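You operate a simulated robot arm through the tools that you are given. There is no shell and no other tool.

The job below is to be done with a simulated two-armed robot. You get a single attempt, and the scene is never put back.

TASK
Put the white cup in the wash basin. Then take the scrub brush and put it on the wheel step. Then open the bottom truck drawer, take the blue bearing block and leave it in the inside of the bottom truck drawer and shut the drawer again. Then fetch the water hose coupling and set it in the steel parts tray. Then open the trailer locker door, fetch the A 52 sleeved belt from the rear deck strip and set it on the floor of the trailer locker and shut the door again. Then take the yellow onion from the middle shelf of the steel shelving and put it on the top of the gauge panel. Then put the folded red rag on top of the red brick on the top of the grading bench. Then take the roll of red tape and put it on the second shelf from the bottom of the bench rack. Then open the red tool box lid. Do these in the order given. Set down upright: white cup, blue bearing block.

Only the result counts: the job must be done as asked and must still hold three seconds after the hand-in. Knocking over, shifting, dropping, spilling or breaking anything else fails it. Lids that push on must go on centred and level and be pressed home; caps that screw on are set level and turned clockwise until they are tight.

THE ROBOT
Two 7-joint arms with two-finger parallel grippers on one trunk, on a base that drives. Base frame: it is fixed to the floor where the robot stands at the start and does not move with it; the origin is under the middle of the robot, x ahead of it, y to its left, z up. Units: m, degrees, N and s.
The left shoulder is at the start at [0.062, 0.197, 1.079], the right one opposite. With the tool pointing down near the work surface each hand reaches from about 0.32 to 0.72 m from the robot's upright axis, wherever it stands, measured 20 degrees to its own side. Places, roughly: blue bearing block (9x5x7 cm) [-1.8, 1.8, 0.9]; bottom truck drawer [-1, 3.1, 0.9]; brick (22x11x7 cm) [7.4, -15.1, 0.8]; floor of the trailer locker [-4, -7.2, 0.5]; folded red rag (10x6x3 cm) [7.6, -15.7, 0.8]; inside of the bottom truck drawer [-1, 3, 0.9]; red tool box lid [-0.6, 3.3, 1]; roll of red tape (7x7x2 cm) [7.6, -15.8, 0.8]; scrub brush (11x5x7 cm) [-1.9, 1.9, 0.9]; second shelf of the bench rack [7.5, -14.5, 0.5]; sleeved belt [-2.75, -10.75, 1]; steel parts tray (15x20x4 cm) [-1.9, 1.5, 0.9]; top of the gauge panel (20x15 cm) [3.82, -15.9, 1.26]; trailer locker door [-4.2, -7.2, 0.7]; wash basin (27x26 cm) [-1.74, 1.32, 0.86]; water hose coupling (4x3x15 cm) [-1.4, 1, 0.7]; wheel step (22x25 cm) [-1.34, 3.34, 0.42]; white cup (8x7x9 cm) [-2.1, 2.3, 0.9]; yellow onion (7x7x6 cm) [1.9, -19.1, 0.9]. Payload 1.57 kg a hand.
Tool frame (each hand has its own): the origin (TCP) lies between the finger pads and is the grasp point; the fingertips stand 0.03 m ahead of it; z points along the fingers, y is the line along which they close. The gripper opens to 0.11 m. The fingers are 0.024 m wide and 0.012 m thick; the gripper's body (0.048 by 0.112 m) begins 0.078 m behind the TCP.
Orientation is that of the tool frame in the base frame, as [roll, pitch, yaw] about the fixed x, y, z axes, in that order (R = Rz(yaw) Ry(pitch) Rx(roll)). With the fingers straight down and closing along the base's y, the tool's x points along the base's -x, its y along +y and its z along -z.

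THE INTERFACE
- The arms move only by the tool move_arm. It takes "left_series", "right_series" or both (then of equal length, played together; a hand with none holds still); each is a list of rows, each a list of 6 numbers: the shift along the tool's x, y, z in m, then the turn, a rotation vector about the tool's x, y, z in degrees. In form: [[x, y, z, ax, ay, az], ...]. A call has 1 to 20 rows; each row is the pose to reach, as a shift and turn from the pose commanded when the call began, along the tool's axes at that moment. "left_grip" and "right_grip" are, for a hand that has rows, the gripper command, from -1 (shut) to 1 (fully open), values between in proportion, set as the call begins (left out, the last holds). Each row takes 0.2 s and may step no farther than 0.05 m and 8.6 degrees from the row before; otherwise, or with a gripper value out of range, the whole call is refused. A pose out of reach is approached as far as the arm can. The call stops where the force on the tool passes 40 N (or 10 N more than at its start, if that is more) or the arm is blocked; 0.2 s more then pass. Each finger travels about 0.072 m/s and halts on what it meets, pressing with about 27 N; the grip force reading is that of the motor and also rises with nothing between the fingers. The clock runs only during rows and for 0.2 s after the last one: add rows that repeat a pose to give the fingers time. The reply holds the time, the measured pose of the TCP, the force on the tool along the base axes, the opening and the grip force, in the units named above and with some noise, with the torque about the TCP (base axes, N m) and any sound that the robot's microphone picked up.
- Cameras (640 x 400 px; columns grow to the right, rows downward): "scene" is now at [0.1098, -0.0094, 1.667]; the picture's right is [-0.08, -1.00, 0.00], its down [-0.71, 0.06, -0.71] and it looks along [0.70, -0.06, -0.71] (base axes); focal length 279 px, centre (320, 200). "left" rides on the left gripper at [0.07, -0.016, -0.141] in its tool frame; the picture's right is [0.23, 0.97, 0.00], its down [-0.85, 0.20, -0.48] and it looks along [-0.47, 0.11, 0.88] (tool axes); focal length 222 px, centre (320, 200). "right" rides on the right gripper at [0.07, 0.016, -0.141] in its tool frame; the picture's right is [-0.23, 0.97, 0.00], its down [-0.85, -0.20, -0.48] and it looks along [-0.47, -0.11, 0.88] (tool axes); focal length 222 px, centre (320, 200). There is no depth. A picture from a camera that has moved, and an enlarged one, comes with that camera's place and axes in the base frame and with its lens. The place of the scene camera against the robot may be out by one fixed shift of up to 0.012 m in any direction.
- capture(camera): a new picture of that camera. The clock stands still meanwhile.
- move_column(by): slides the trunk up (or, below 0, down) by that many m; the arms and the scene camera ride with it, the base frame stays. It gives what a move gives, with no picture.
- base_move(legs): drives the robot by 1 to 6 legs, each [ahead, left, turn to the left] in m, m and degrees, along the robot's own axes; the way and the turn of a leg run together, so that a leg with both is an arc; at most 1.5 m and 180 degrees a leg. The arms and the cameras ride along, it lands a little off, and it stops where it bumps. It gives what a move gives.
- pan_tilt(pan, tilt): turns the head with the scene camera to pan (to the left, within 86 degrees either way) and tilt (down, from -29 to 69), counted from straight ahead of the robot. It gives what a move gives.
- close_up(camera, box): a new picture of the part [left, top, right, bottom] of that camera's present view, enlarged. The clock stands still meanwhile.
- close_job(): hands the job in; it is judged then, once.

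Places have to be worked out from the pictures, the camera data and where the tool is seen. Open the grippers and draw the arms clear of the work before you hand the job in, unless the task says otherwise.

The tools are called by a JSON object that holds its "op" and its "data". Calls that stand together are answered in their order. move_arm: Moves the arms, as the interface text tells. Its arguments: {"type":"object","properties":{"left_series":{"type":"array","items":{"type":"array","items":{"type":"number"}}},"left_grip":{"type":"number"},"right_series":{"type":"array","items":{"type":"array","items":{"type":"number"}}},"right_grip":{"type":"number"}},"required":[]} The other tools are called the same way: move_column (by) slides the trunk up or down; base_move (legs) drives the base; pan_tilt (pan, tilt) turns the head that bears the scene camera; capture (camera) takes a picture; close_up (camera, box) takes an enlarged picture of a part of a camera's view; close_job () hands the job in.

At the start:

```text
t: 0.0
left_position: [0.4673, 0.2244, 1.0759]
left_tool_rot: [-180.0, -0.1, -179.9]
left_force: [-0.3, 0.7, -0.7]
left_moment: [-0.04, -0.04, 0.02]
left_gripper_width: 0.1096
left_finger_force: 0.1
right_position: [0.4206, -0.2233, 1.1149]
right_tool_rot: [-180.0, -0.1, 179.9]
right_force: [-0.3, -0.4, 0.1]
right_moment: [0.0, 0.0, 0.02]
right_gripper_width: 0.1101
right_finger_force: 0.1
trunk travel left (down, up): [-0.675, 0.315]
robot x, y, heading: [-0.0038, -0.0021, 0.2]
head pan, tilt: [-4.8, 44.9]
```

scene: 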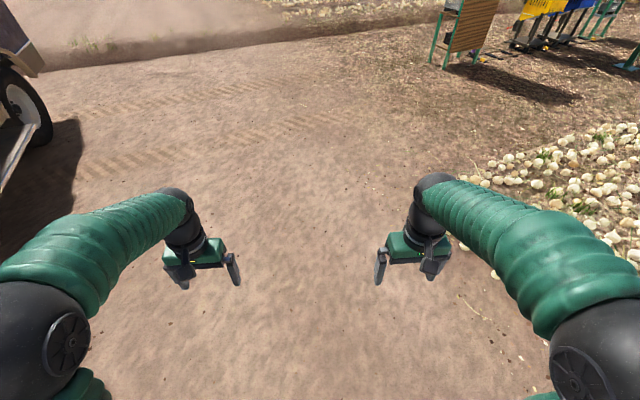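
right: 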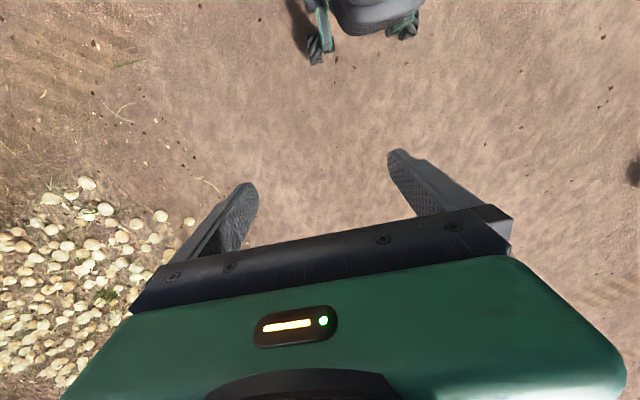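
left: 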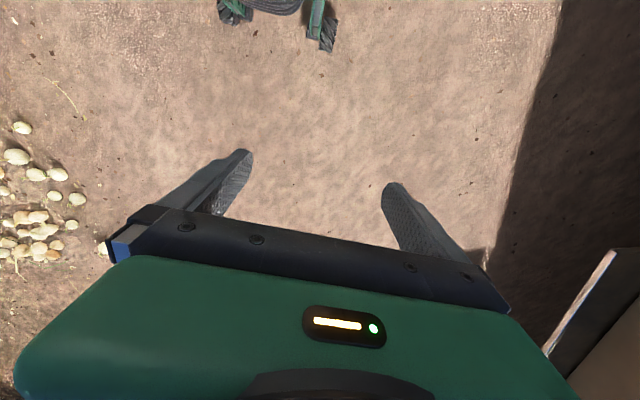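

I start by looking around: the first objects lie behind-left of the robot, so I pan the head to the left as far as it goes.

{"op": "pan_tilt", "data": {"pan": 86, "tilt": 25}}

{"op": "capture", "data": {"camera": "scene"}}

```text
t: 1.7
left_position: [0.466, 0.225, 1.0765]
left_tool_rot: [180.0, 0.0, 179.9]
left_force: [-0.4, 0.5, -0.5]
left_moment: [0.0, -0.03, -0.02]
left_gripper_width: 0.1099
left_finger_force: 0.1
right_position: [0.4197, -0.2246, 1.1154]
right_tool_rot: [-180.0, 0.0, -180.0]
right_force: [-0.2, 0.9, 0.2]
right_moment: [-0.01, -0.01, -0.01]
right_gripper_width: 0.11
right_finger_force: 0.1
trunk travel left (down, up): [-0.675, 0.315]
robot x, y, heading: [-0.0012, -0.0017, -0.1]
head pan, tilt: [85.9, 25.0]
```

```text
taken
camera scene: at [0.0353, 0.0894, 1.6976], right [1.0, -0.07, 0.0], down [-0.03, -0.42, -0.91], along [0.06, 0.9, -0.42], focal length 279 px, centre (320, 200)
```

scene: 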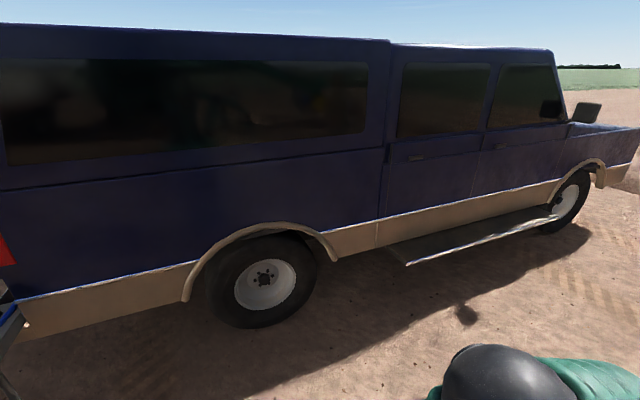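

The truck stands on the left with its rear end at about x=-1. I turn the robot to the left by about 135 degrees to see the work area behind it.

{"op": "base_move", "data": {"legs": [[0, 0, 135]]}}

{"op": "pan_tilt", "data": {"pan": 0, "tilt": 25}}

{"op": "capture", "data": {"camera": "scene"}}

```text
t: 7.6
left_position: [-0.4875, 0.1732, 1.0757]
left_tool_rot: [-180.0, 0.0, -45.4]
left_force: [0.1, 0.4, -0.4]
left_moment: [-0.01, -0.03, 0.04]
left_gripper_width: 0.1099
left_finger_force: 0.1
right_position: [-0.1362, 0.4555, 1.1163]
right_tool_rot: [-180.0, 0.1, -45.4]
right_force: [-0.5, 0.4, 0.3]
right_moment: [-0.01, 0.01, -0.03]
right_gripper_width: 0.1102
right_finger_force: 0.0
trunk travel left (down, up): [-0.675, 0.315]
robot x, y, heading: [-0.002, -0.0006, 134.6]
head pan, tilt: [85.9, 25.0]
```

```text
t: 9.2
left_position: [-0.4866, 0.1742, 1.0756]
left_tool_rot: [-180.0, 0.1, -45.3]
left_force: [-0.2, -0.6, 0.7]
left_moment: [0.03, -0.01, 0.0]
left_gripper_width: 0.1099
left_finger_force: 0.1
right_position: [-0.1356, 0.4556, 1.1152]
right_tool_rot: [-180.0, -0.1, -45.4]
right_force: [0.7, 0.3, -0.3]
right_moment: [0.05, -0.02, 0.0]
right_gripper_width: 0.1101
right_finger_force: 0.1
trunk travel left (down, up): [-0.675, 0.315]
robot x, y, heading: [-0.0005, -0.001, 134.8]
head pan, tilt: [0.0, 25.0]
```

```text
taken
camera scene: at [-0.0926, 0.0866, 1.6975], right [0.71, 0.7, 0.0], down [0.3, -0.3, -0.91], along [-0.64, 0.64, -0.42], focal length 279 px, centre (320, 200)
```

scene: 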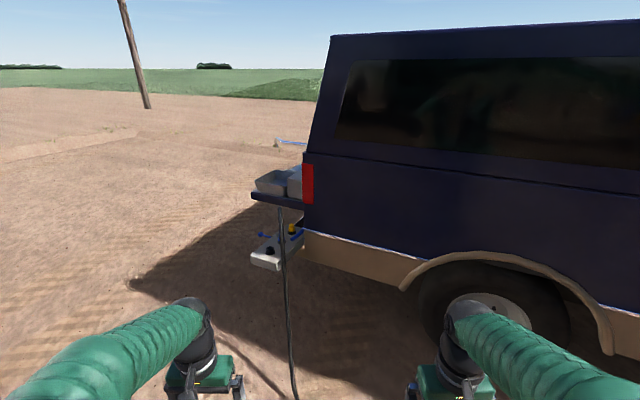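

The tailgate with things on it appears at the truck's rear. I take a close-up of it.

{"op": "close_up", "data": {"camera": "scene", "box": [220, 120, 348, 300]}}

```text
2.22 times, centred on (284, 210) of scene
camera zoom: at [-0.0926, 0.0866, 1.6975], right [0.71, 0.7, 0.0], down [0.3, -0.3, -0.91], along [-0.64, 0.64, -0.42], focal length 620 px, centre (400, 178)
```

zoom: 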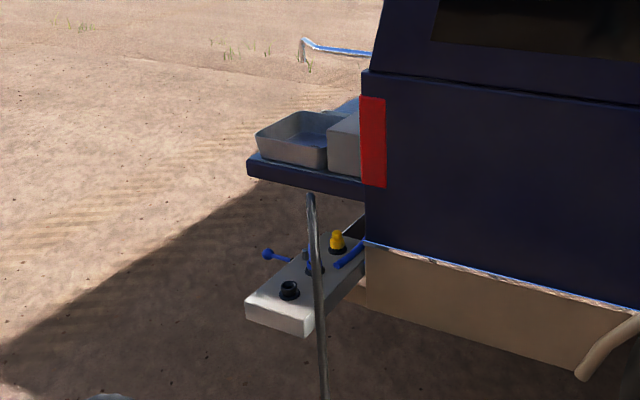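

The tailgate top is at about z=0.87 with the basin on its near corner; a standpipe/hose stands in front. I tilt down to check the ground for a hose before I drive around.

{"op": "pan_tilt", "data": {"pan": 0, "tilt": 50}}

{"op": "capture", "data": {"camera": "scene"}}

{"op": "pan_tilt", "data": {"pan": 70, "tilt": 20}}

{"op": "capture", "data": {"camera": "scene"}}

```text
t: 10.1
left_position: [-0.4877, 0.1735, 1.0765]
left_tool_rot: [180.0, 0.2, -45.4]
left_force: [0.3, -0.5, -0.3]
left_moment: [-0.05, 0.02, 0.0]
left_gripper_width: 0.1101
left_finger_force: 0.0
right_position: [-0.1353, 0.4547, 1.1154]
right_tool_rot: [-179.9, 0.1, -45.5]
right_force: [0.1, -0.8, 0.3]
right_moment: [-0.02, 0.0, -0.01]
right_gripper_width: 0.1101
right_finger_force: 0.1
trunk travel left (down, up): [-0.675, 0.315]
robot x, y, heading: [0.0019, -0.0016, 134.5]
head pan, tilt: [0.0, 50.0]
```

```text
taken
camera scene: at [-0.0819, 0.0758, 1.6601], right [0.71, 0.7, 0.0], down [0.54, -0.55, -0.64], along [-0.45, 0.46, -0.77], focal length 279 px, centre (320, 200)
```

scene: 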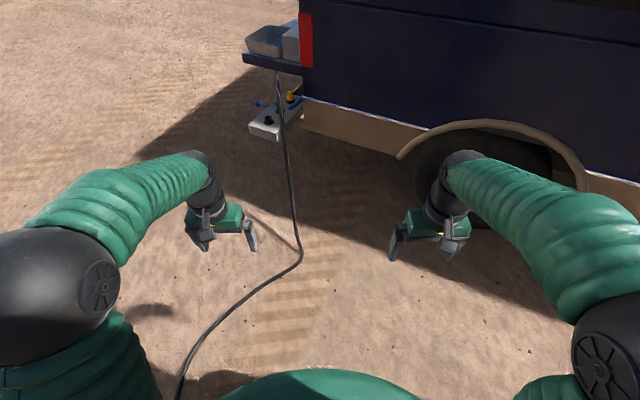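

```text
t: 11.5
left_position: [-0.4866, 0.1721, 1.077]
left_tool_rot: [-180.0, 0.1, -45.4]
left_force: [0.6, 0.1, 0.3]
left_moment: [0.0, -0.03, -0.01]
left_gripper_width: 0.1098
left_finger_force: 0.2
right_position: [-0.1344, 0.4547, 1.1159]
right_tool_rot: [-179.9, -0.1, -45.4]
right_force: [0.0, -0.2, 0.0]
right_moment: [-0.04, 0.01, -0.01]
right_gripper_width: 0.1102
right_finger_force: 0.0
trunk travel left (down, up): [-0.675, 0.315]
robot x, y, heading: [0.001, -0.0019, 134.4]
head pan, tilt: [70.0, 20.0]
```

```text
taken
camera scene: at [-0.1126, -0.0177, 1.7057], right [-0.42, 0.91, 0.0], down [0.31, 0.14, -0.94], along [-0.85, -0.39, -0.34], focal length 279 px, centre (320, 200)
```

scene: 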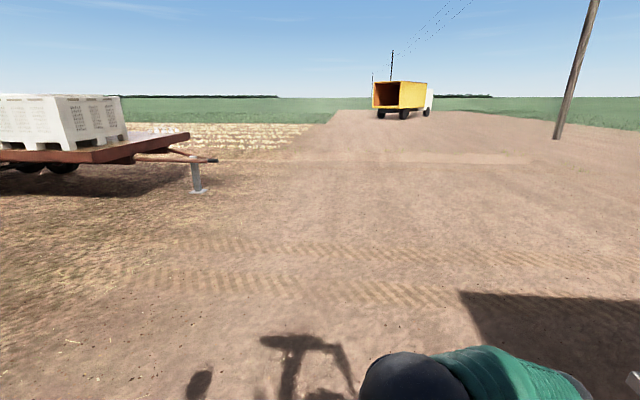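

A hose hangs from the tailgate's near corner to the ground and runs past the robot. I look further left/down to see where the hose goes.

{"op": "pan_tilt", "data": {"pan": 60, "tilt": 55}}

{"op": "capture", "data": {"camera": "scene"}}

{"op": "pan_tilt", "data": {"pan": 86, "tilt": 40}}

{"op": "capture", "data": {"camera": "scene"}}

```text
t: 12.5
left_position: [-0.4864, 0.1732, 1.0759]
left_tool_rot: [180.0, 0.1, -45.4]
left_force: [-0.5, 0.4, 0.1]
left_moment: [-0.01, 0.03, 0.0]
left_gripper_width: 0.1097
left_finger_force: 0.1
right_position: [-0.1349, 0.4555, 1.1159]
right_tool_rot: [180.0, -0.1, -45.4]
right_force: [-0.1, 0.1, -0.4]
right_moment: [0.01, -0.03, 0.01]
right_gripper_width: 0.1102
right_finger_force: 0.0
trunk travel left (down, up): [-0.675, 0.315]
robot x, y, heading: [0.0045, 0.0014, 134.7]
head pan, tilt: [60.0, 55.0]
```

```text
taken
camera scene: at [-0.0976, 0.0027, 1.6537], right [-0.25, 0.97, 0.0], down [0.79, 0.21, -0.57], along [-0.55, -0.15, -0.82], focal length 279 px, centre (320, 200)
```

scene: 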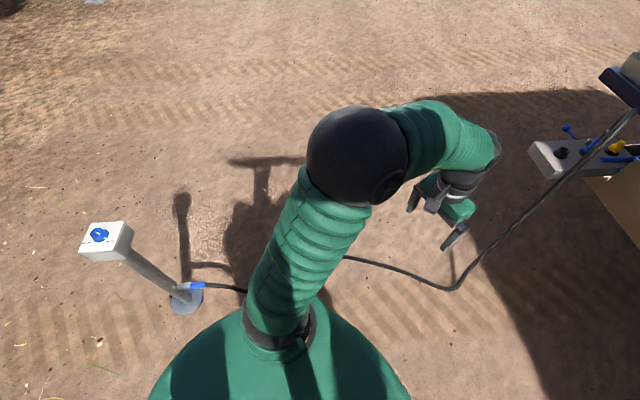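

```text
t: 13.4
left_position: [-0.486, 0.173, 1.0755]
left_tool_rot: [-179.9, 0.1, -45.5]
left_force: [0.2, -0.2, 0.6]
left_moment: [-0.02, 0.01, -0.01]
left_gripper_width: 0.1099
left_finger_force: 0.1
right_position: [-0.1347, 0.4552, 1.1167]
right_tool_rot: [-180.0, 0.0, -45.4]
right_force: [-0.5, 0.6, 0.0]
right_moment: [0.01, -0.01, 0.01]
right_gripper_width: 0.11
right_finger_force: 0.0
trunk travel left (down, up): [-0.675, 0.315]
robot x, y, heading: [0.0023, 0.0023, 134.6]
head pan, tilt: [85.9, 40.0]
```

```text
taken
camera scene: at [-0.0925, -0.0342, 1.6743], right [-0.65, 0.76, 0.0], down [0.49, 0.42, -0.77], along [-0.58, -0.5, -0.64], focal length 279 px, centre (320, 200)
```

scene: 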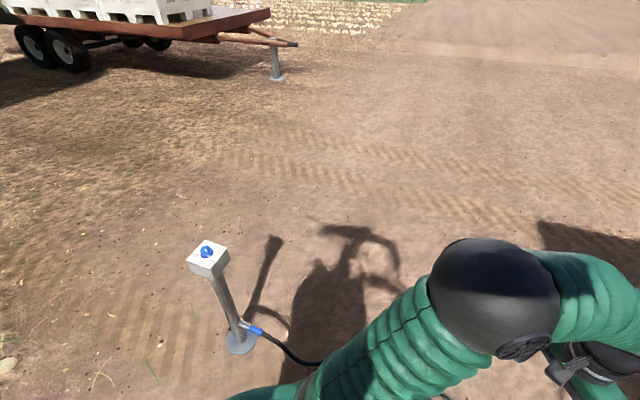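

A tap standpipe stands at about (-0.32,-0.83) and the hose runs from it to the tailgate, so I'll drive around the standpipe rather than across the hose. I turn to face south and look for clearances.

{"op": "base_move", "data": {"legs": [[0, 0, 120]]}}

{"op": "pan_tilt", "data": {"pan": 0, "tilt": 35}}

{"op": "capture", "data": {"camera": "scene"}}

```text
t: 18.9
left_position: [0.098, -0.5065, 1.077]
left_tool_rot: [179.9, 0.0, 75.2]
left_force: [-0.3, 0.2, 0.1]
left_moment: [0.0, 0.0, 0.0]
left_gripper_width: 0.11
left_finger_force: 0.0
right_position: [-0.3236, -0.3473, 1.1163]
right_tool_rot: [-179.9, 0.0, 75.2]
right_force: [0.2, -0.3, 0.1]
right_moment: [0.0, -0.01, 0.0]
right_gripper_width: 0.11
right_finger_force: 0.1
trunk travel left (down, up): [-0.675, 0.315]
robot x, y, heading: [0.0015, 0.0005, -104.9]
head pan, tilt: [85.9, 40.0]
```

```text
t: 20.5
left_position: [0.0981, -0.5063, 1.0776]
left_tool_rot: [180.0, 0.2, 75.3]
left_force: [0.3, 0.0, 0.3]
left_moment: [-0.03, 0.0, 0.01]
left_gripper_width: 0.1102
left_finger_force: 0.1
right_position: [-0.3237, -0.3465, 1.116]
right_tool_rot: [-179.9, 0.0, 75.3]
right_force: [0.3, -0.1, 1.1]
right_moment: [0.0, 0.02, -0.02]
right_gripper_width: 0.1099
right_finger_force: 0.1
trunk travel left (down, up): [-0.675, 0.315]
robot x, y, heading: [-0.0011, -0.0017, -104.6]
head pan, tilt: [0.0, 35.0]
```

```text
taken
camera scene: at [-0.0355, -0.1198, 1.6817], right [-0.97, 0.26, 0.0], down [0.15, 0.56, -0.82], along [-0.21, -0.79, -0.58], focal length 279 px, centre (320, 200)
```

scene: 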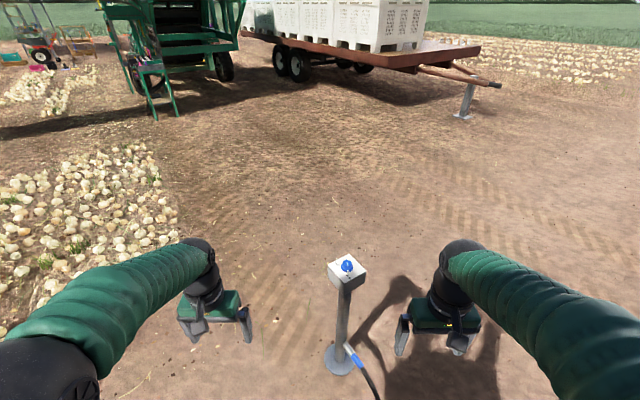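

The ground is clear between the standpipe (about 0.7 m high) and the onion pile. I drive around the standpipe to the open area behind the truck, then turn to face +x.

{"op": "base_move", "data": {"legs": [[0.383, 0.513, 0], [1.258, 0.328, 0], [0.546, -1.305, 0], [-0.253, -1.41, 0], [-0.838, -1.148, 0], [0, 0, 150]]}}

{"op": "pan_tilt", "data": {"pan": 0, "tilt": 20}}

{"op": "capture", "data": {"camera": "scene"}}

```text
t: 28.0
left_position: [0.4692, -1.8035, 1.0748]
left_tool_rot: [-178.3, 0.5, 75.4]
left_force: [-0.7, 0.9, 0.6]
left_moment: [-0.08, -0.01, -0.02]
left_gripper_width: 0.11
left_finger_force: 0.1
right_position: [0.0489, -1.6444, 1.1256]
right_tool_rot: [-178.4, 0.7, 75.3]
right_force: [-0.5, 0.3, -0.1]
right_moment: [-0.12, -0.02, 0.0]
right_gripper_width: 0.1101
right_finger_force: 0.0
trunk travel left (down, up): [-0.675, 0.315]
robot x, y, heading: [0.3436, -1.2989, -104.6]
head pan, tilt: [0.0, 35.0]
stopped in leg 2: the robot was blocked; the commanded pose is now the measured one
```

```text
t: 28.8
left_position: [0.4638, -1.81, 1.0733]
left_tool_rot: [-178.7, 0.4, 75.3]
left_force: [1.3, -0.5, 0.2]
left_moment: [-0.01, 0.04, 0.01]
left_gripper_width: 0.1101
left_finger_force: 0.1
right_position: [0.0428, -1.6509, 1.1236]
right_tool_rot: [-178.6, 0.3, 75.3]
right_force: [0.5, -0.1, -0.1]
right_moment: [0.02, -0.01, 0.0]
right_gripper_width: 0.1099
right_finger_force: 0.0
trunk travel left (down, up): [-0.675, 0.315]
robot x, y, heading: [0.3416, -1.2992, -104.6]
head pan, tilt: [0.0, 20.0]
```

```text
taken
camera scene: at [0.2935, -1.4192, 1.7065], right [-0.97, 0.26, -0.01], down [0.09, 0.33, -0.94], along [-0.24, -0.91, -0.34], focal length 279 px, centre (320, 200)
```

scene: 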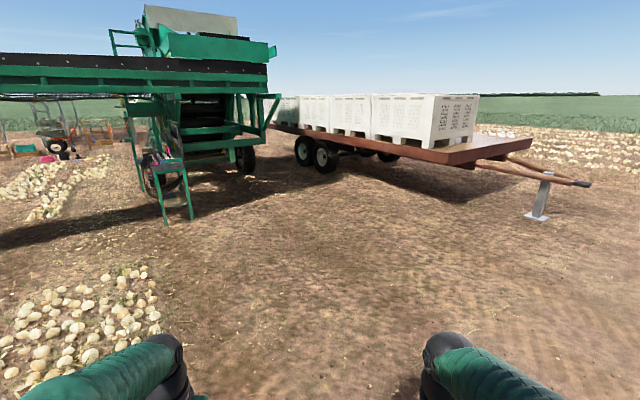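

The drive was blocked in leg 2 at (0.34,-1.30), with a slight tilt. I look down around the robot to see what it met.

{"op": "pan_tilt", "data": {"pan": 0, "tilt": 69}}

{"op": "capture", "data": {"camera": "scene"}}

{"op": "pan_tilt", "data": {"pan": 60, "tilt": 60}}

{"op": "capture", "data": {"camera": "scene"}}

{"op": "pan_tilt", "data": {"pan": -70, "tilt": 60}}

{"op": "capture", "data": {"camera": "scene"}}

```text
t: 30.0
left_position: [0.4629, -1.8093, 1.074]
left_tool_rot: [-178.7, 0.4, 75.3]
left_force: [0.2, 0.3, -0.7]
left_moment: [-0.01, -0.01, -0.01]
left_gripper_width: 0.11
left_finger_force: 0.1
right_position: [0.0419, -1.6515, 1.1241]
right_tool_rot: [-178.7, 0.4, 75.2]
right_force: [0.6, 0.0, 0.4]
right_moment: [0.02, -0.01, 0.03]
right_gripper_width: 0.1098
right_finger_force: 0.1
trunk travel left (down, up): [-0.675, 0.315]
robot x, y, heading: [0.3418, -1.3001, -104.9]
head pan, tilt: [0.0, 68.8]
```

```text
taken
camera scene: at [0.2995, -1.3835, 1.6392], right [-0.97, 0.26, -0.01], down [0.24, 0.9, -0.36], along [-0.08, -0.35, -0.93], focal length 279 px, centre (320, 200)
```

scene: 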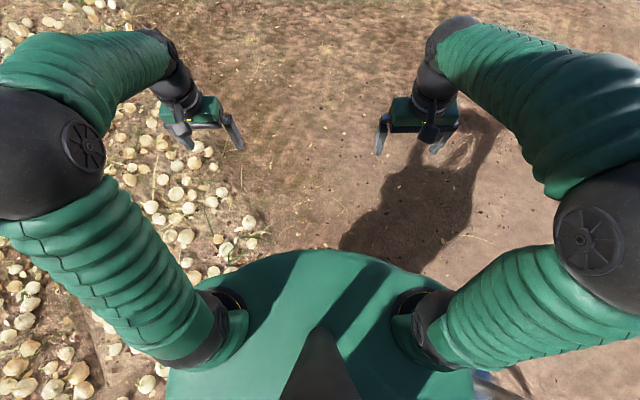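

```text
t: 31.3
left_position: [0.4631, -1.8103, 1.0734]
left_tool_rot: [-178.7, 0.3, 75.3]
left_force: [-0.7, 0.5, 0.7]
left_moment: [0.02, 0.01, -0.02]
left_gripper_width: 0.11
left_finger_force: 0.1
right_position: [0.0428, -1.6507, 1.1235]
right_tool_rot: [-178.7, 0.3, 75.2]
right_force: [-0.9, 0.5, -0.3]
right_moment: [-0.01, -0.03, -0.02]
right_gripper_width: 0.11
right_finger_force: 0.0
trunk travel left (down, up): [-0.675, 0.315]
robot x, y, heading: [0.337, -1.299, -104.9]
head pan, tilt: [60.0, 60.0]
```

```text
taken
camera scene: at [0.3608, -1.3764, 1.6491], right [-0.71, -0.71, -0.01], down [-0.61, 0.61, -0.51], along [0.36, -0.35, -0.86], focal length 279 px, centre (320, 200)
```

scene: 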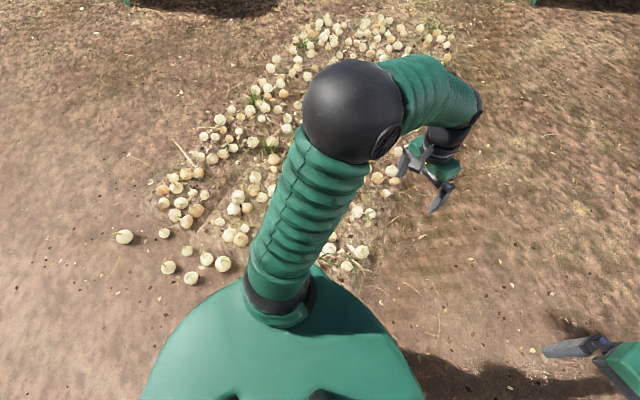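

```text
t: 33.4
left_position: [0.4631, -1.8098, 1.074]
left_tool_rot: [-178.7, 0.3, 75.3]
left_force: [-0.2, 0.0, -0.4]
left_moment: [0.03, 0.03, 0.0]
left_gripper_width: 0.1101
left_finger_force: 0.1
right_position: [0.0424, -1.6498, 1.1237]
right_tool_rot: [-178.6, 0.3, 75.2]
right_force: [0.8, -1.0, -1.2]
right_moment: [0.0, 0.02, -0.02]
right_gripper_width: 0.1097
right_finger_force: 0.1
trunk travel left (down, up): [-0.675, 0.315]
robot x, y, heading: [0.3437, -1.3003, -104.6]
head pan, tilt: [-70.0, 60.0]
```

```text
taken
camera scene: at [0.2471, -1.3353, 1.648], right [-0.09, 1.0, 0.0], down [0.87, 0.08, -0.49], along [-0.49, -0.05, -0.87], focal length 279 px, centre (320, 200)
```

scene: 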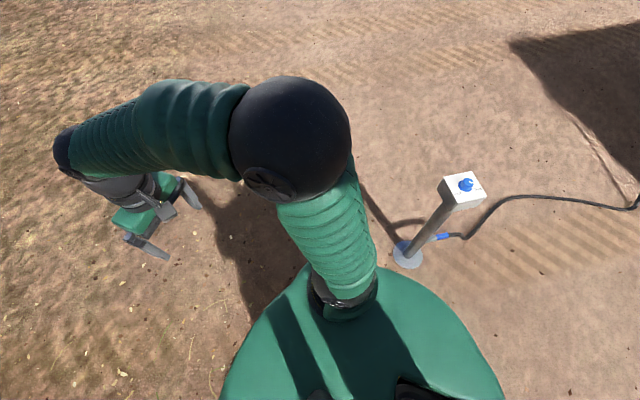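

Onions lie close to the front-left of the base and the robot is tilted a little. I back off a little to free it and check the tilt.

{"op": "base_move", "data": {"legs": [[-0.1, -0.1, 0]]}}

{"op": "pan_tilt", "data": {"pan": 30, "tilt": 69}}

{"op": "capture", "data": {"camera": "scene"}}

{"op": "capture", "data": {"camera": "left"}}

{"op": "capture", "data": {"camera": "right"}}

```text
t: 34.7
left_position: [0.4111, -1.6936, 1.0674]
left_tool_rot: [-177.7, 0.2, 75.3]
left_force: [0.2, 0.3, -0.7]
left_moment: [0.05, 0.07, -0.03]
left_gripper_width: 0.11
left_finger_force: 0.0
right_position: [-0.0092, -1.5353, 1.1247]
right_tool_rot: [-177.8, 0.3, 75.4]
right_force: [-0.1, -0.6, 0.1]
right_moment: [0.03, 0.04, -0.01]
right_gripper_width: 0.11
right_finger_force: 0.2
trunk travel left (down, up): [-0.675, 0.315]
robot x, y, heading: [0.2708, -1.1796, -104.9]
head pan, tilt: [-70.0, 60.0]
```

```text
t: 36.5
left_position: [0.3917, -1.6869, 1.0744]
left_tool_rot: [-178.9, 0.3, 75.5]
left_force: [0.3, 0.2, 0.2]
left_moment: [-0.03, -0.01, 0.02]
left_gripper_width: 0.11
left_finger_force: 0.1
right_position: [-0.0314, -1.5279, 1.1224]
right_tool_rot: [-178.9, 0.4, 75.5]
right_force: [0.4, 0.4, -0.3]
right_moment: [-0.03, 0.02, 0.0]
right_gripper_width: 0.1103
right_finger_force: 0.1
trunk travel left (down, up): [-0.675, 0.315]
robot x, y, heading: [0.2737, -1.1815, -104.9]
head pan, tilt: [30.0, 68.8]
```

```text
taken
camera scene: at [0.2745, -1.2678, 1.6381], right [-0.96, -0.26, 0.0], down [-0.24, 0.9, -0.36], along [0.09, -0.35, -0.93], focal length 279 px, centre (320, 200)
```

scene: 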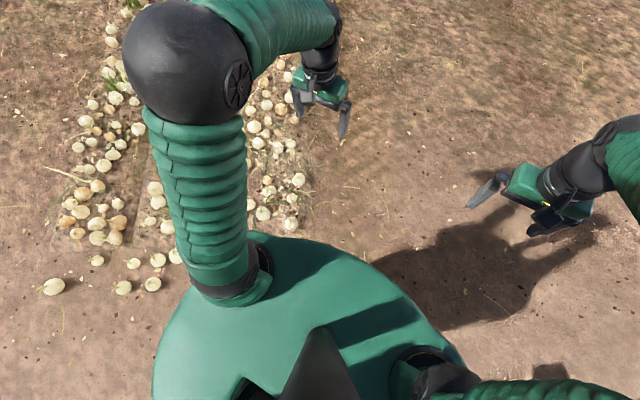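

```text
taken
camera left: at [0.3961, -1.615, 1.2153], right [1.0, -0.02, -0.02], down [-0.01, -0.88, 0.48], along [-0.03, -0.48, -0.88], focal length 222 px, centre (320, 200)
```

left: 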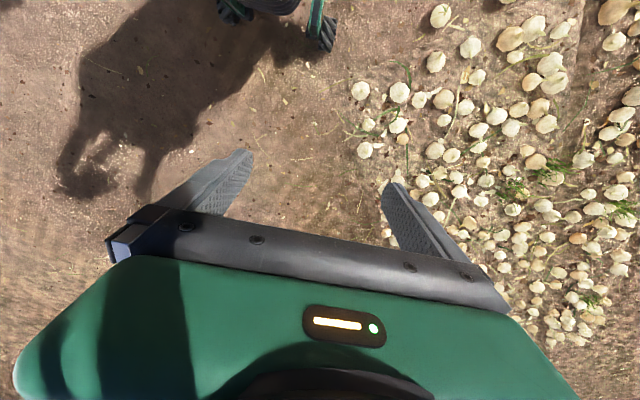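

```text
taken
camera right: at [0.0047, -1.4644, 1.2633], right [0.88, -0.47, -0.02], down [-0.4, -0.78, 0.49], along [-0.24, -0.42, -0.87], focal length 222 px, centre (320, 200)
```

right: 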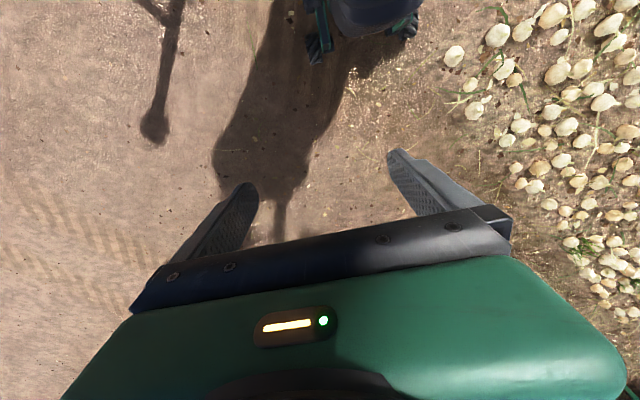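

The base wheels had met the onions at the front-left. I go west-southwest, clear of both onions and the standpipe, then around behind the truck and turn to face it.

{"op": "base_move", "data": {"legs": [[0.515, -0.38, 0], [0.598, -1.082, 0], [-0.368, -1.339, 0], [-1.127, -0.817, 0], [0, 0, 105]]}}

{"op": "pan_tilt", "data": {"pan": 30, "tilt": 20}}

{"op": "capture", "data": {"camera": "scene"}}

```text
t: 63.4
left_position: [-2.7047, 0.3584, 1.0739]
left_tool_rot: [-178.9, 0.3, -177.0]
left_force: [0.8, -0.1, 0.0]
left_moment: [0.01, 0.05, 0.0]
left_gripper_width: 0.1101
left_finger_force: 0.1
right_position: [-2.7291, -0.0905, 1.1226]
right_tool_rot: [-178.9, 0.4, -177.1]
right_force: [-0.4, -0.4, 0.3]
right_moment: [0.01, -0.01, 0.0]
right_gripper_width: 0.1101
right_finger_force: 0.0
trunk travel left (down, up): [-0.675, 0.315]
robot x, y, heading: [-3.1567, 0.0887, 2.7]
head pan, tilt: [30.0, 68.8]
```

```text
t: 64.6
left_position: [-2.7066, 0.3591, 1.0747]
left_tool_rot: [-178.9, 0.4, -177.0]
left_force: [0.4, 0.0, 0.6]
left_moment: [0.04, -0.01, 0.0]
left_gripper_width: 0.1101
left_finger_force: 0.0
right_position: [-2.7305, -0.0919, 1.1233]
right_tool_rot: [-178.9, 0.4, -177.2]
right_force: [0.6, -0.3, 0.7]
right_moment: [0.02, 0.0, -0.06]
right_gripper_width: 0.1101
right_finger_force: 0.1
trunk travel left (down, up): [-0.675, 0.315]
robot x, y, heading: [-3.1544, 0.0917, 2.8]
head pan, tilt: [30.0, 20.0]
```

```text
taken
camera scene: at [-3.046, 0.1398, 1.7055], right [0.54, -0.84, 0.0], down [-0.29, -0.19, -0.94], along [0.79, 0.51, -0.34], focal length 279 px, centre (320, 200)
```

scene: 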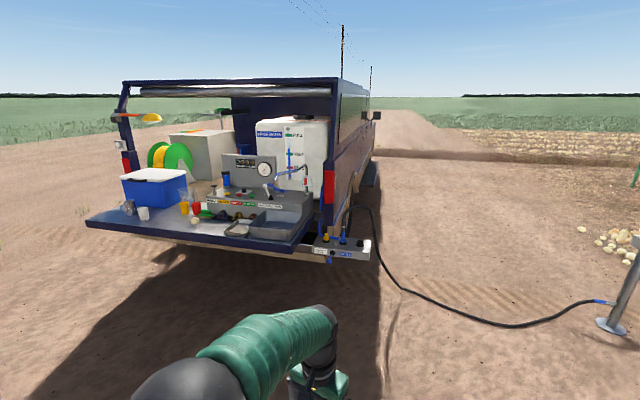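

Now I see the open truck rear with the tailgate. I take a close-up to identify things.

{"op": "close_up", "data": {"camera": "scene", "box": [80, 130, 240, 270]}}

{"op": "close_up", "data": {"camera": "scene", "box": [200, 140, 380, 270]}}

```text
2.86 times, centred on (160, 200) of scene
camera zoom: at [-3.046, 0.1398, 1.7055], right [0.54, -0.84, 0.0], down [-0.29, -0.19, -0.94], along [0.79, 0.51, -0.34], focal length 798 px, centre (777, 200)
```

zoom: 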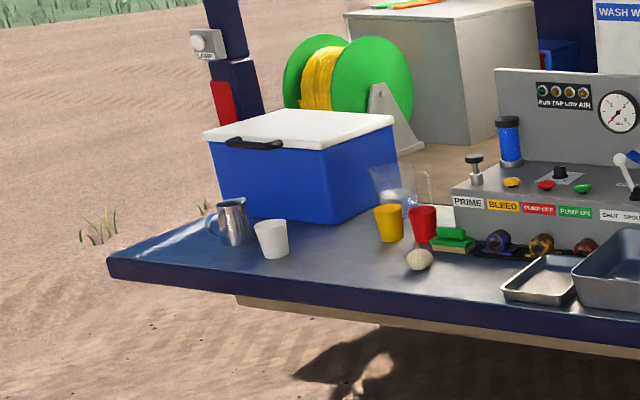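

```text
3.08 times, centred on (290, 205) of scene
camera zoom: at [-3.046, 0.1398, 1.7055], right [0.54, -0.84, 0.0], down [-0.29, -0.19, -0.94], along [0.79, 0.51, -0.34], focal length 859 px, centre (412, 185)
```

zoom: 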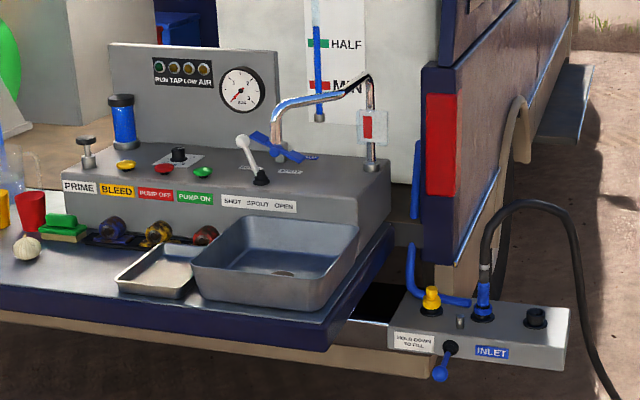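

I identify the white cup, scrub brush (green), bearing blocks, tray, basin, and the hose coupling plugged in at INLET. The truck is yawed about 17°, so I drive up facing the tailgate squarely at some distance and look again.

{"op": "base_move", "data": {"legs": [[0.04, 0.829, 0], [0.4, 0.811, 0], [0, 0, 14.2]]}}

{"op": "pan_tilt", "data": {"pan": 0, "tilt": 35}}

{"op": "capture", "data": {"camera": "scene"}}

```text
t: 74.2
left_position: [-2.4078, 2.1031, 1.075]
left_tool_rot: [-179.1, 0.3, -163.7]
left_force: [0.5, 0.0, 0.8]
left_moment: [0.03, 0.05, 0.0]
left_gripper_width: 0.1099
left_finger_force: 0.0
right_position: [-2.3254, 1.6597, 1.1214]
right_tool_rot: [-179.1, 0.4, -163.8]
right_force: [0.0, 0.5, 0.0]
right_moment: [0.02, 0.04, 0.01]
right_gripper_width: 0.1099
right_finger_force: 0.1
trunk travel left (down, up): [-0.675, 0.315]
robot x, y, heading: [-2.7824, 1.7416, 16.3]
head pan, tilt: [30.0, 20.0]
```

```text
t: 75.2
left_position: [-2.4091, 2.1063, 1.0738]
left_tool_rot: [-178.9, 0.4, -163.7]
left_force: [0.7, 1.3, -0.2]
left_moment: [0.02, 0.03, -0.02]
left_gripper_width: 0.1099
left_finger_force: 0.1
right_position: [-2.3289, 1.6638, 1.1231]
right_tool_rot: [-178.9, 0.4, -163.6]
right_force: [0.2, -0.3, 0.5]
right_moment: [-0.01, -0.03, -0.02]
right_gripper_width: 0.1099
right_finger_force: 0.2
trunk travel left (down, up): [-0.675, 0.315]
robot x, y, heading: [-2.7819, 1.7428, 16.1]
head pan, tilt: [0.0, 35.0]
```

```text
taken
camera scene: at [-2.6696, 1.7722, 1.6818], right [0.28, -0.96, 0.0], down [-0.55, -0.16, -0.82], along [0.79, 0.23, -0.57], focal length 279 px, centre (320, 200)
```

scene: 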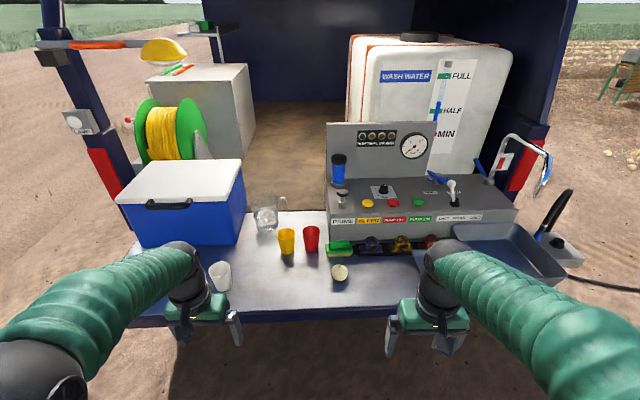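

The scene is clear now. I drive 0.15 m ahead and 0.13 m left so the left hand can reach the cup, then look with the left wrist camera.

{"op": "base_move", "data": {"legs": [[0.15, 0.13, 0.5]]}}

{"op": "capture", "data": {"camera": "left"}}

{"op": "capture", "data": {"camera": "scene"}}

```text
t: 76.8
left_position: [-2.308, 2.2741, 1.077]
left_tool_rot: [-179.0, 0.5, -163.1]
left_force: [0.2, 0.3, 0.2]
left_moment: [0.04, 0.0, 0.0]
left_gripper_width: 0.1098
left_finger_force: 0.0
right_position: [-2.2226, 1.8297, 1.1233]
right_tool_rot: [-179.1, 0.6, -163.1]
right_force: [0.1, -0.9, 1.2]
right_moment: [0.0, 0.02, 0.02]
right_gripper_width: 0.11
right_finger_force: 0.0
trunk travel left (down, up): [-0.675, 0.315]
robot x, y, heading: [-2.6727, 1.9054, 16.8]
head pan, tilt: [0.0, 35.0]
```

```text
taken
camera left: at [-2.3711, 2.239, 1.2173], right [-0.5, 0.87, -0.02], down [0.75, 0.45, 0.48], along [0.43, 0.23, -0.88], focal length 222 px, centre (320, 200)
```

left: 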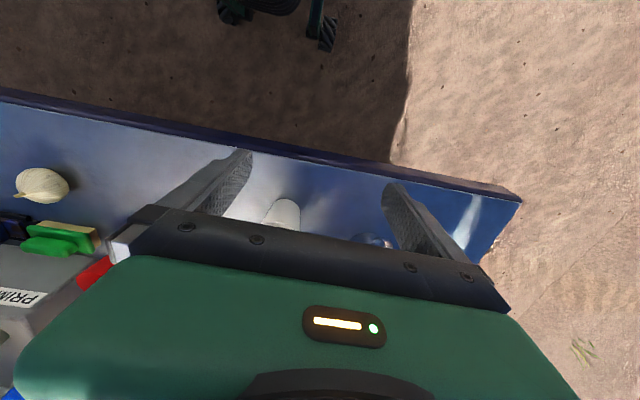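

```text
taken
camera scene: at [-2.5657, 1.9347, 1.6821], right [0.29, -0.96, 0.0], down [-0.55, -0.16, -0.82], along [0.78, 0.24, -0.57], focal length 279 px, centre (320, 200)
```

scene: 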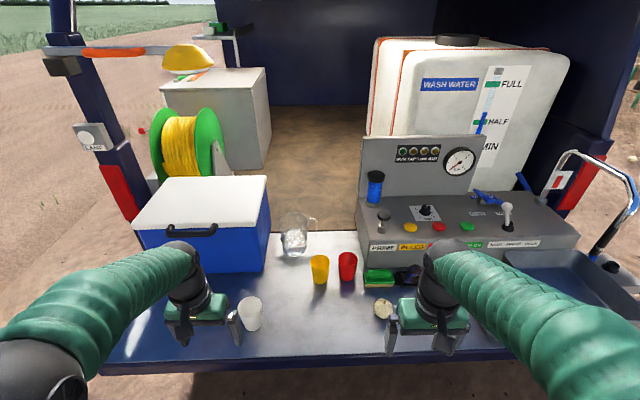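

I take close-ups of the white cup for a precise location.

{"op": "close_up", "data": {"camera": "scene", "box": [200, 270, 296, 330]}}

{"op": "close_up", "data": {"camera": "left", "box": [220, 140, 420, 265]}}

```text
6.67 times, centred on (248, 300) of scene
camera zoom: at [-2.5657, 1.9347, 1.6821], right [0.29, -0.96, 0.0], down [-0.55, -0.16, -0.82], along [0.78, 0.24, -0.57], focal length 1861 px, centre (800, -467)
```

zoom: 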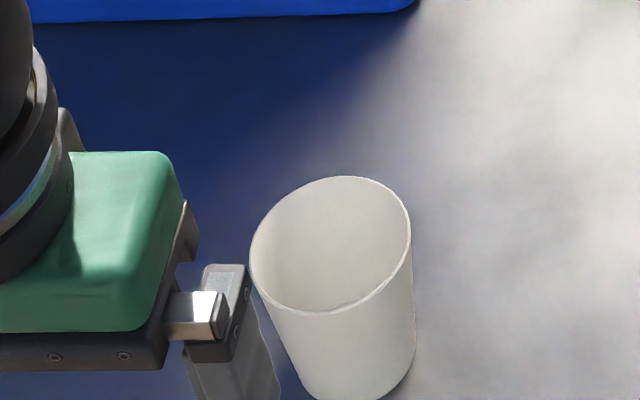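

```text
3.20 times, centred on (320, 202) of left
camera zoom: at [-2.3711, 2.239, 1.2173], right [-0.5, 0.87, -0.02], down [0.75, 0.45, 0.48], along [0.43, 0.23, -0.88], focal length 711 px, centre (320, 192)
```

zoom: 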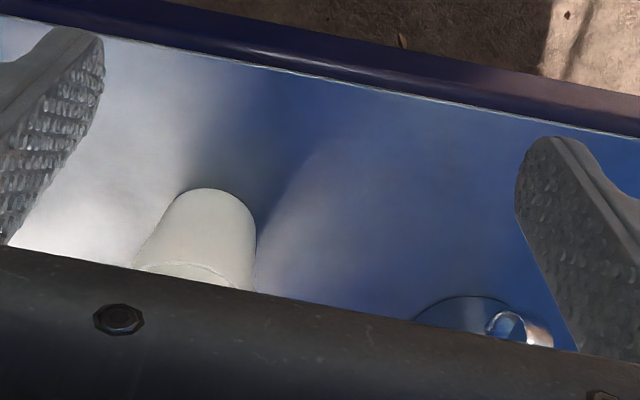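

The cup's centre is at about (-2.15, 2.285) with its rim near z=0.96. I move the left hand above it and level the tool, then verify.

{"op": "move_arm", "data": {"left_series": [[-0.04, -0.01, 0, -1, 0.5, 0], [-0.08, -0.02, 0, -1, 0.5, 0], [-0.12, -0.03, 0, -1, 0.5, 0], [-0.153, -0.036, 0, -1, 0.5, 0], [-0.153, -0.036, 0, -1, 0.5, 0]], "left_grip": 1}}

{"op": "capture", "data": {"camera": "left"}}

{"op": "close_up", "data": {"camera": "scene", "box": [180, 220, 308, 330]}}

```text
t: 78.0
left_position: [-2.151, 2.2881, 1.0769]
left_tool_rot: [-179.9, -0.1, -163.1]
left_force: [-0.3, -1.0, -0.7]
left_moment: [0.0, -0.03, 0.0]
left_gripper_width: 0.1102
left_finger_force: 0.0
right_position: [-2.2239, 1.8357, 1.1246]
right_tool_rot: [-178.8, 0.5, -163.1]
right_force: [-0.1, 0.3, 0.9]
right_moment: [0.01, 0.0, -0.03]
right_gripper_width: 0.1102
right_finger_force: 0.0
trunk travel left (down, up): [-0.675, 0.315]
robot x, y, heading: [-2.6762, 1.9094, 16.8]
head pan, tilt: [0.0, 35.0]
```

```text
taken
camera left: at [-2.2129, 2.2524, 1.2187], right [-0.5, 0.87, 0.0], down [0.76, 0.44, 0.48], along [0.41, 0.24, -0.88], focal length 222 px, centre (320, 200)
```

left: 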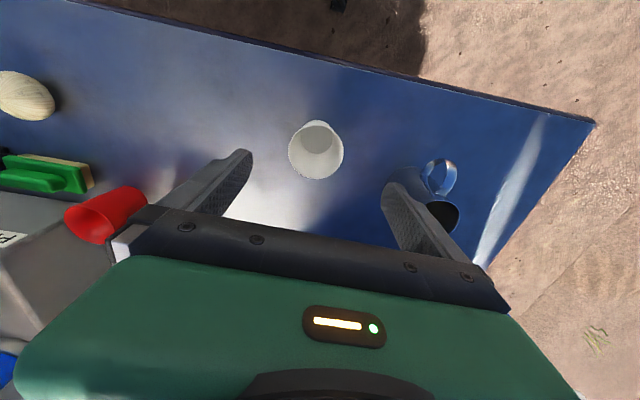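

```text
3.64 times, centred on (244, 275) of scene
camera zoom: at [-2.5645, 1.9424, 1.6818], right [0.29, -0.96, 0.0], down [-0.55, -0.17, -0.82], along [0.78, 0.24, -0.57], focal length 1015 px, centre (596, -73)
```

zoom: 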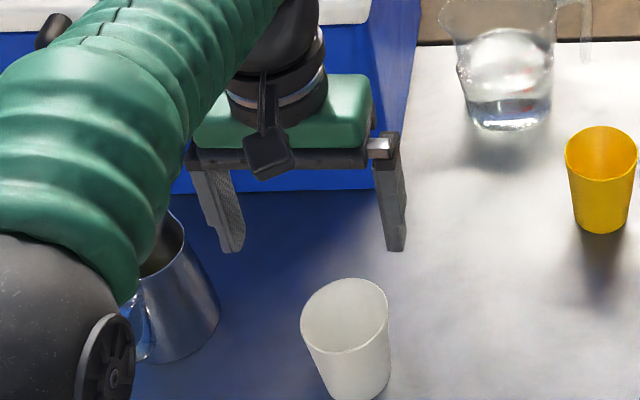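

The tool is centred over the cup within a few mm, and the steel jug is clear of the finger. I descend to z≈0.915.

{"op": "move_arm", "data": {"left_series": [[0, 0, 0.045, 0, 0, 0], [0, 0, 0.09, 0, 0, 0], [0, 0, 0.13, 0, 0, 0], [0, 0, 0.162, 0, 0, 0], [0, 0, 0.162, 0, 0, 0]], "left_grip": 1}}

{"op": "close_up", "data": {"camera": "scene", "box": [180, 250, 308, 360]}}

```text
t: 79.2
left_position: [-2.1509, 2.2857, 0.914]
left_tool_rot: [180.0, 0.0, -163.1]
left_force: [0.7, 0.3, 0.5]
left_moment: [0.02, 0.03, 0.02]
left_gripper_width: 0.11
left_finger_force: 0.1
right_position: [-2.2231, 1.8354, 1.1244]
right_tool_rot: [-178.9, 0.5, -163.1]
right_force: [0.3, 0.6, -0.3]
right_moment: [-0.01, 0.01, -0.03]
right_gripper_width: 0.1101
right_finger_force: 0.1
trunk travel left (down, up): [-0.675, 0.315]
robot x, y, heading: [-2.6773, 1.9057, 16.8]
head pan, tilt: [0.0, 35.0]
```

```text
3.64 times, centred on (244, 305) of scene
camera zoom: at [-2.5632, 1.9409, 1.6817], right [0.29, -0.96, 0.0], down [-0.55, -0.17, -0.82], along [0.78, 0.24, -0.58], focal length 1015 px, centre (596, -182)
```

zoom: 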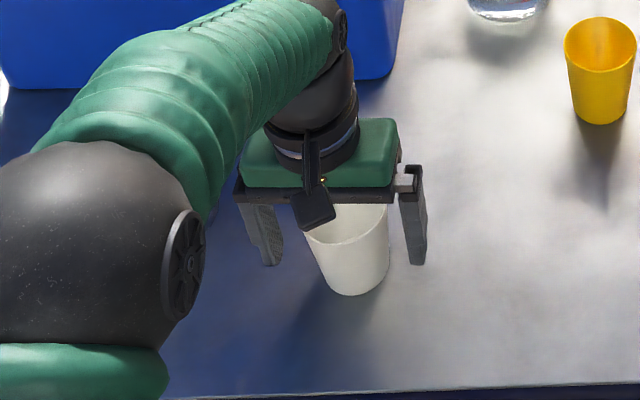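

The cup is between the fingers. I close the left gripper.

{"op": "move_arm", "data": {"left_series": [[0, 0, 0, 0, 0, 0], [0, 0, 0, 0, 0, 0], [0, 0, 0, 0, 0, 0], [0, 0, 0, 0, 0, 0]], "left_grip": -1}}

```text
t: 80.2
left_position: [-2.1496, 2.287, 0.9141]
left_tool_rot: [-179.9, -0.1, -163.1]
left_force: [0.7, -0.8, -0.2]
left_moment: [-0.03, 0.0, -0.03]
left_gripper_width: 0.0693
left_finger_force: 26.8
right_position: [-2.2226, 1.8356, 1.124]
right_tool_rot: [-178.9, 0.6, -163.3]
right_force: [-0.2, 0.2, 0.6]
right_moment: [0.0, -0.01, 0.0]
right_gripper_width: 0.1103
right_finger_force: 0.1
trunk travel left (down, up): [-0.675, 0.315]
robot x, y, heading: [-2.6737, 1.907, 16.7]
head pan, tilt: [0.0, 35.0]
```

Gripped (0.069 m). I lift the cup 0.2 m and look to the right at the basin and spout.

{"op": "move_arm", "data": {"left_series": [[0, 0, -0.03, 0, 0, 0], [0, 0, -0.07, 0, 0, 0], [0, 0, -0.11, 0, 0, 0], [0, 0, -0.15, 0, 0, 0], [0, 0, -0.19, 0, 0, 0], [0, 0, -0.19, 0, 0, 0]]}}

{"op": "pan_tilt", "data": {"pan": -40, "tilt": 35}}

{"op": "capture", "data": {"camera": "scene"}}

```text
t: 81.5
left_position: [-2.1495, 2.288, 1.1049]
left_tool_rot: [-180.0, -0.2, -163.2]
left_force: [0.1, 0.8, 0.0]
left_moment: [0.01, 0.03, 0.03]
left_gripper_width: 0.0693
left_finger_force: 27.0
right_position: [-2.2212, 1.8354, 1.1232]
right_tool_rot: [-178.9, 0.5, -163.0]
right_force: [1.0, -0.4, 0.9]
right_moment: [-0.02, 0.01, 0.02]
right_gripper_width: 0.11
right_finger_force: 0.0
trunk travel left (down, up): [-0.675, 0.315]
robot x, y, heading: [-2.6752, 1.9096, 16.9]
head pan, tilt: [0.0, 35.0]
```

```text
t: 82.6
left_position: [-2.1501, 2.2866, 1.1051]
left_tool_rot: [-180.0, -0.1, -163.1]
left_force: [-0.1, 0.0, 0.2]
left_moment: [0.0, 0.02, 0.06]
left_gripper_width: 0.0689
left_finger_force: 27.0
right_position: [-2.223, 1.8327, 1.123]
right_tool_rot: [-178.9, 0.6, -163.1]
right_force: [0.1, 0.2, -0.5]
right_moment: [0.02, 0.02, 0.02]
right_gripper_width: 0.1097
right_finger_force: 0.0
trunk travel left (down, up): [-0.675, 0.315]
robot x, y, heading: [-2.674, 1.9073, 16.4]
head pan, tilt: [-40.0, 35.0]
```

```text
taken
camera scene: at [-2.5663, 1.8809, 1.6817], right [-0.39, -0.92, 0.0], down [-0.53, 0.23, -0.82], along [0.75, -0.32, -0.57], focal length 279 px, centre (320, 200)
```

scene: 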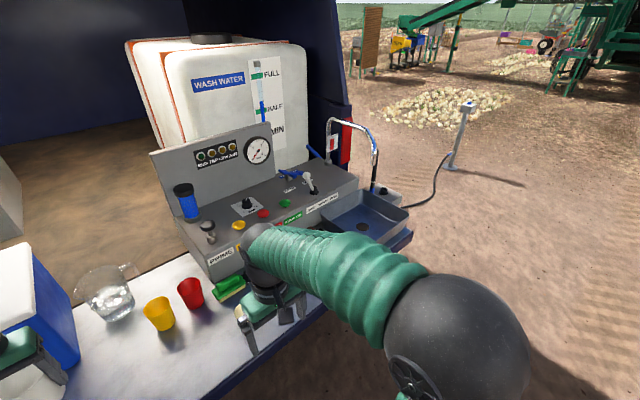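

The spout arcs over the far-right part of the basin; the near-left portion is free. I shift the base right by 0.95 m with the cup held high, then look.

{"op": "base_move", "data": {"legs": [[0, -0.95, 0]]}}

{"op": "pan_tilt", "data": {"pan": 10, "tilt": 45}}

{"op": "capture", "data": {"camera": "scene"}}

{"op": "capture", "data": {"camera": "left"}}

```text
t: 87.6
left_position: [-1.8763, 1.3787, 1.1035]
left_tool_rot: [-179.9, -0.1, -163.1]
left_force: [-0.2, 0.1, -0.3]
left_moment: [-0.04, -0.02, 0.02]
left_gripper_width: 0.0689
left_finger_force: 27.1
right_position: [-1.948, 0.9274, 1.1233]
right_tool_rot: [-178.9, 0.5, -162.9]
right_force: [-0.1, 0.4, -0.4]
right_moment: [0.0, 0.01, -0.01]
right_gripper_width: 0.1102
right_finger_force: 0.0
trunk travel left (down, up): [-0.675, 0.315]
robot x, y, heading: [-2.3971, 0.9959, 17.1]
head pan, tilt: [-40.0, 35.0]
```

```text
t: 88.8
left_position: [-1.8774, 1.3772, 1.1053]
left_tool_rot: [-180.0, -0.1, -163.0]
left_force: [0.6, -0.5, -0.2]
left_moment: [0.01, 0.04, 0.01]
left_gripper_width: 0.0688
left_finger_force: 27.5
right_position: [-1.9486, 0.9246, 1.1228]
right_tool_rot: [-178.8, 0.7, -163.1]
right_force: [-0.3, 0.3, 0.3]
right_moment: [0.0, -0.01, 0.01]
right_gripper_width: 0.1099
right_finger_force: 0.1
trunk travel left (down, up): [-0.675, 0.315]
robot x, y, heading: [-2.3981, 1.0016, 17.1]
head pan, tilt: [10.0, 45.0]
```

```text
taken
camera scene: at [-2.2992, 1.042, 1.6669], right [0.45, -0.89, 0.0], down [-0.63, -0.32, -0.71], along [0.63, 0.32, -0.71], focal length 279 px, centre (320, 200)
```

scene: 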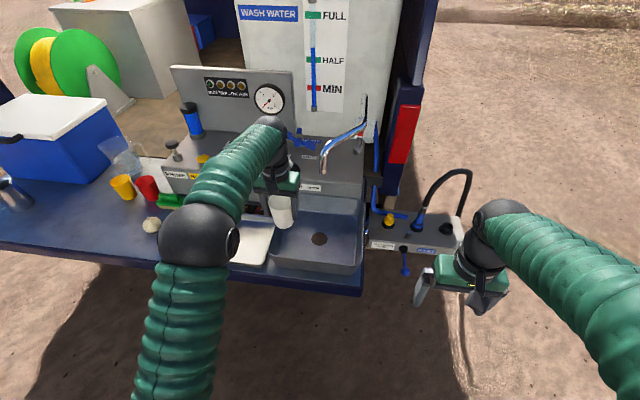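

```text
taken
camera left: at [-1.9382, 1.3416, 1.2467], right [-0.5, 0.86, 0.0], down [0.76, 0.44, 0.48], along [0.41, 0.24, -0.88], focal length 222 px, centre (320, 200)
```

left: 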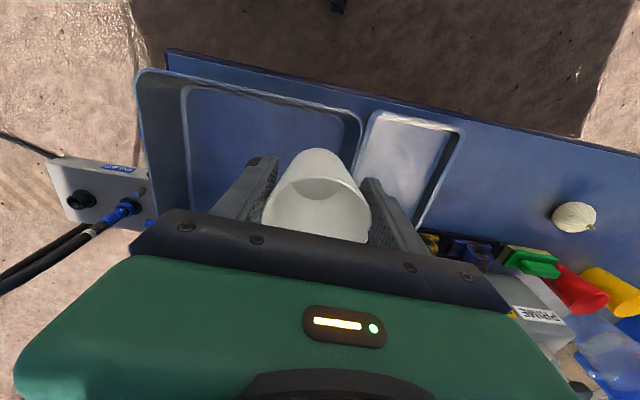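

I zoom the scene view onto the basin to get its corners.

{"op": "close_up", "data": {"camera": "scene", "box": [230, 140, 390, 300]}}

{"op": "close_up", "data": {"camera": "left", "box": [120, 40, 480, 265]}}

```text
2.50 times, centred on (310, 220) of scene
camera zoom: at [-2.2992, 1.042, 1.6669], right [0.45, -0.89, 0.0], down [-0.63, -0.32, -0.71], along [0.63, 0.32, -0.71], focal length 698 px, centre (345, 150)
```

zoom: 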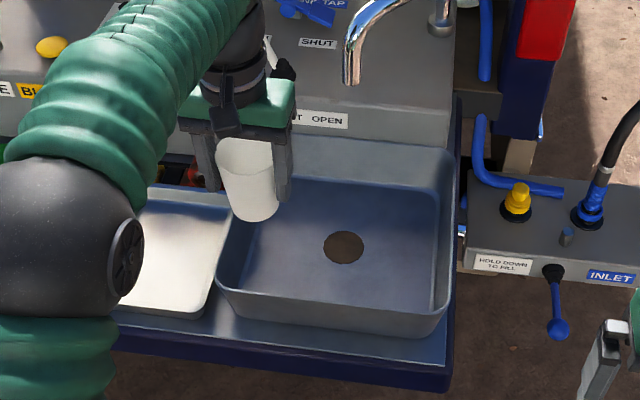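

```text
1.78 times, centred on (300, 152) of left
camera zoom: at [-1.9382, 1.3416, 1.2467], right [-0.5, 0.86, 0.0], down [0.76, 0.44, 0.48], along [0.41, 0.24, -0.88], focal length 395 px, centre (356, 284)
```

zoom: 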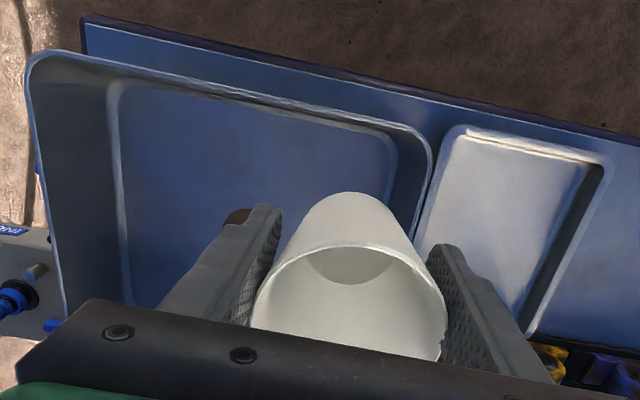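

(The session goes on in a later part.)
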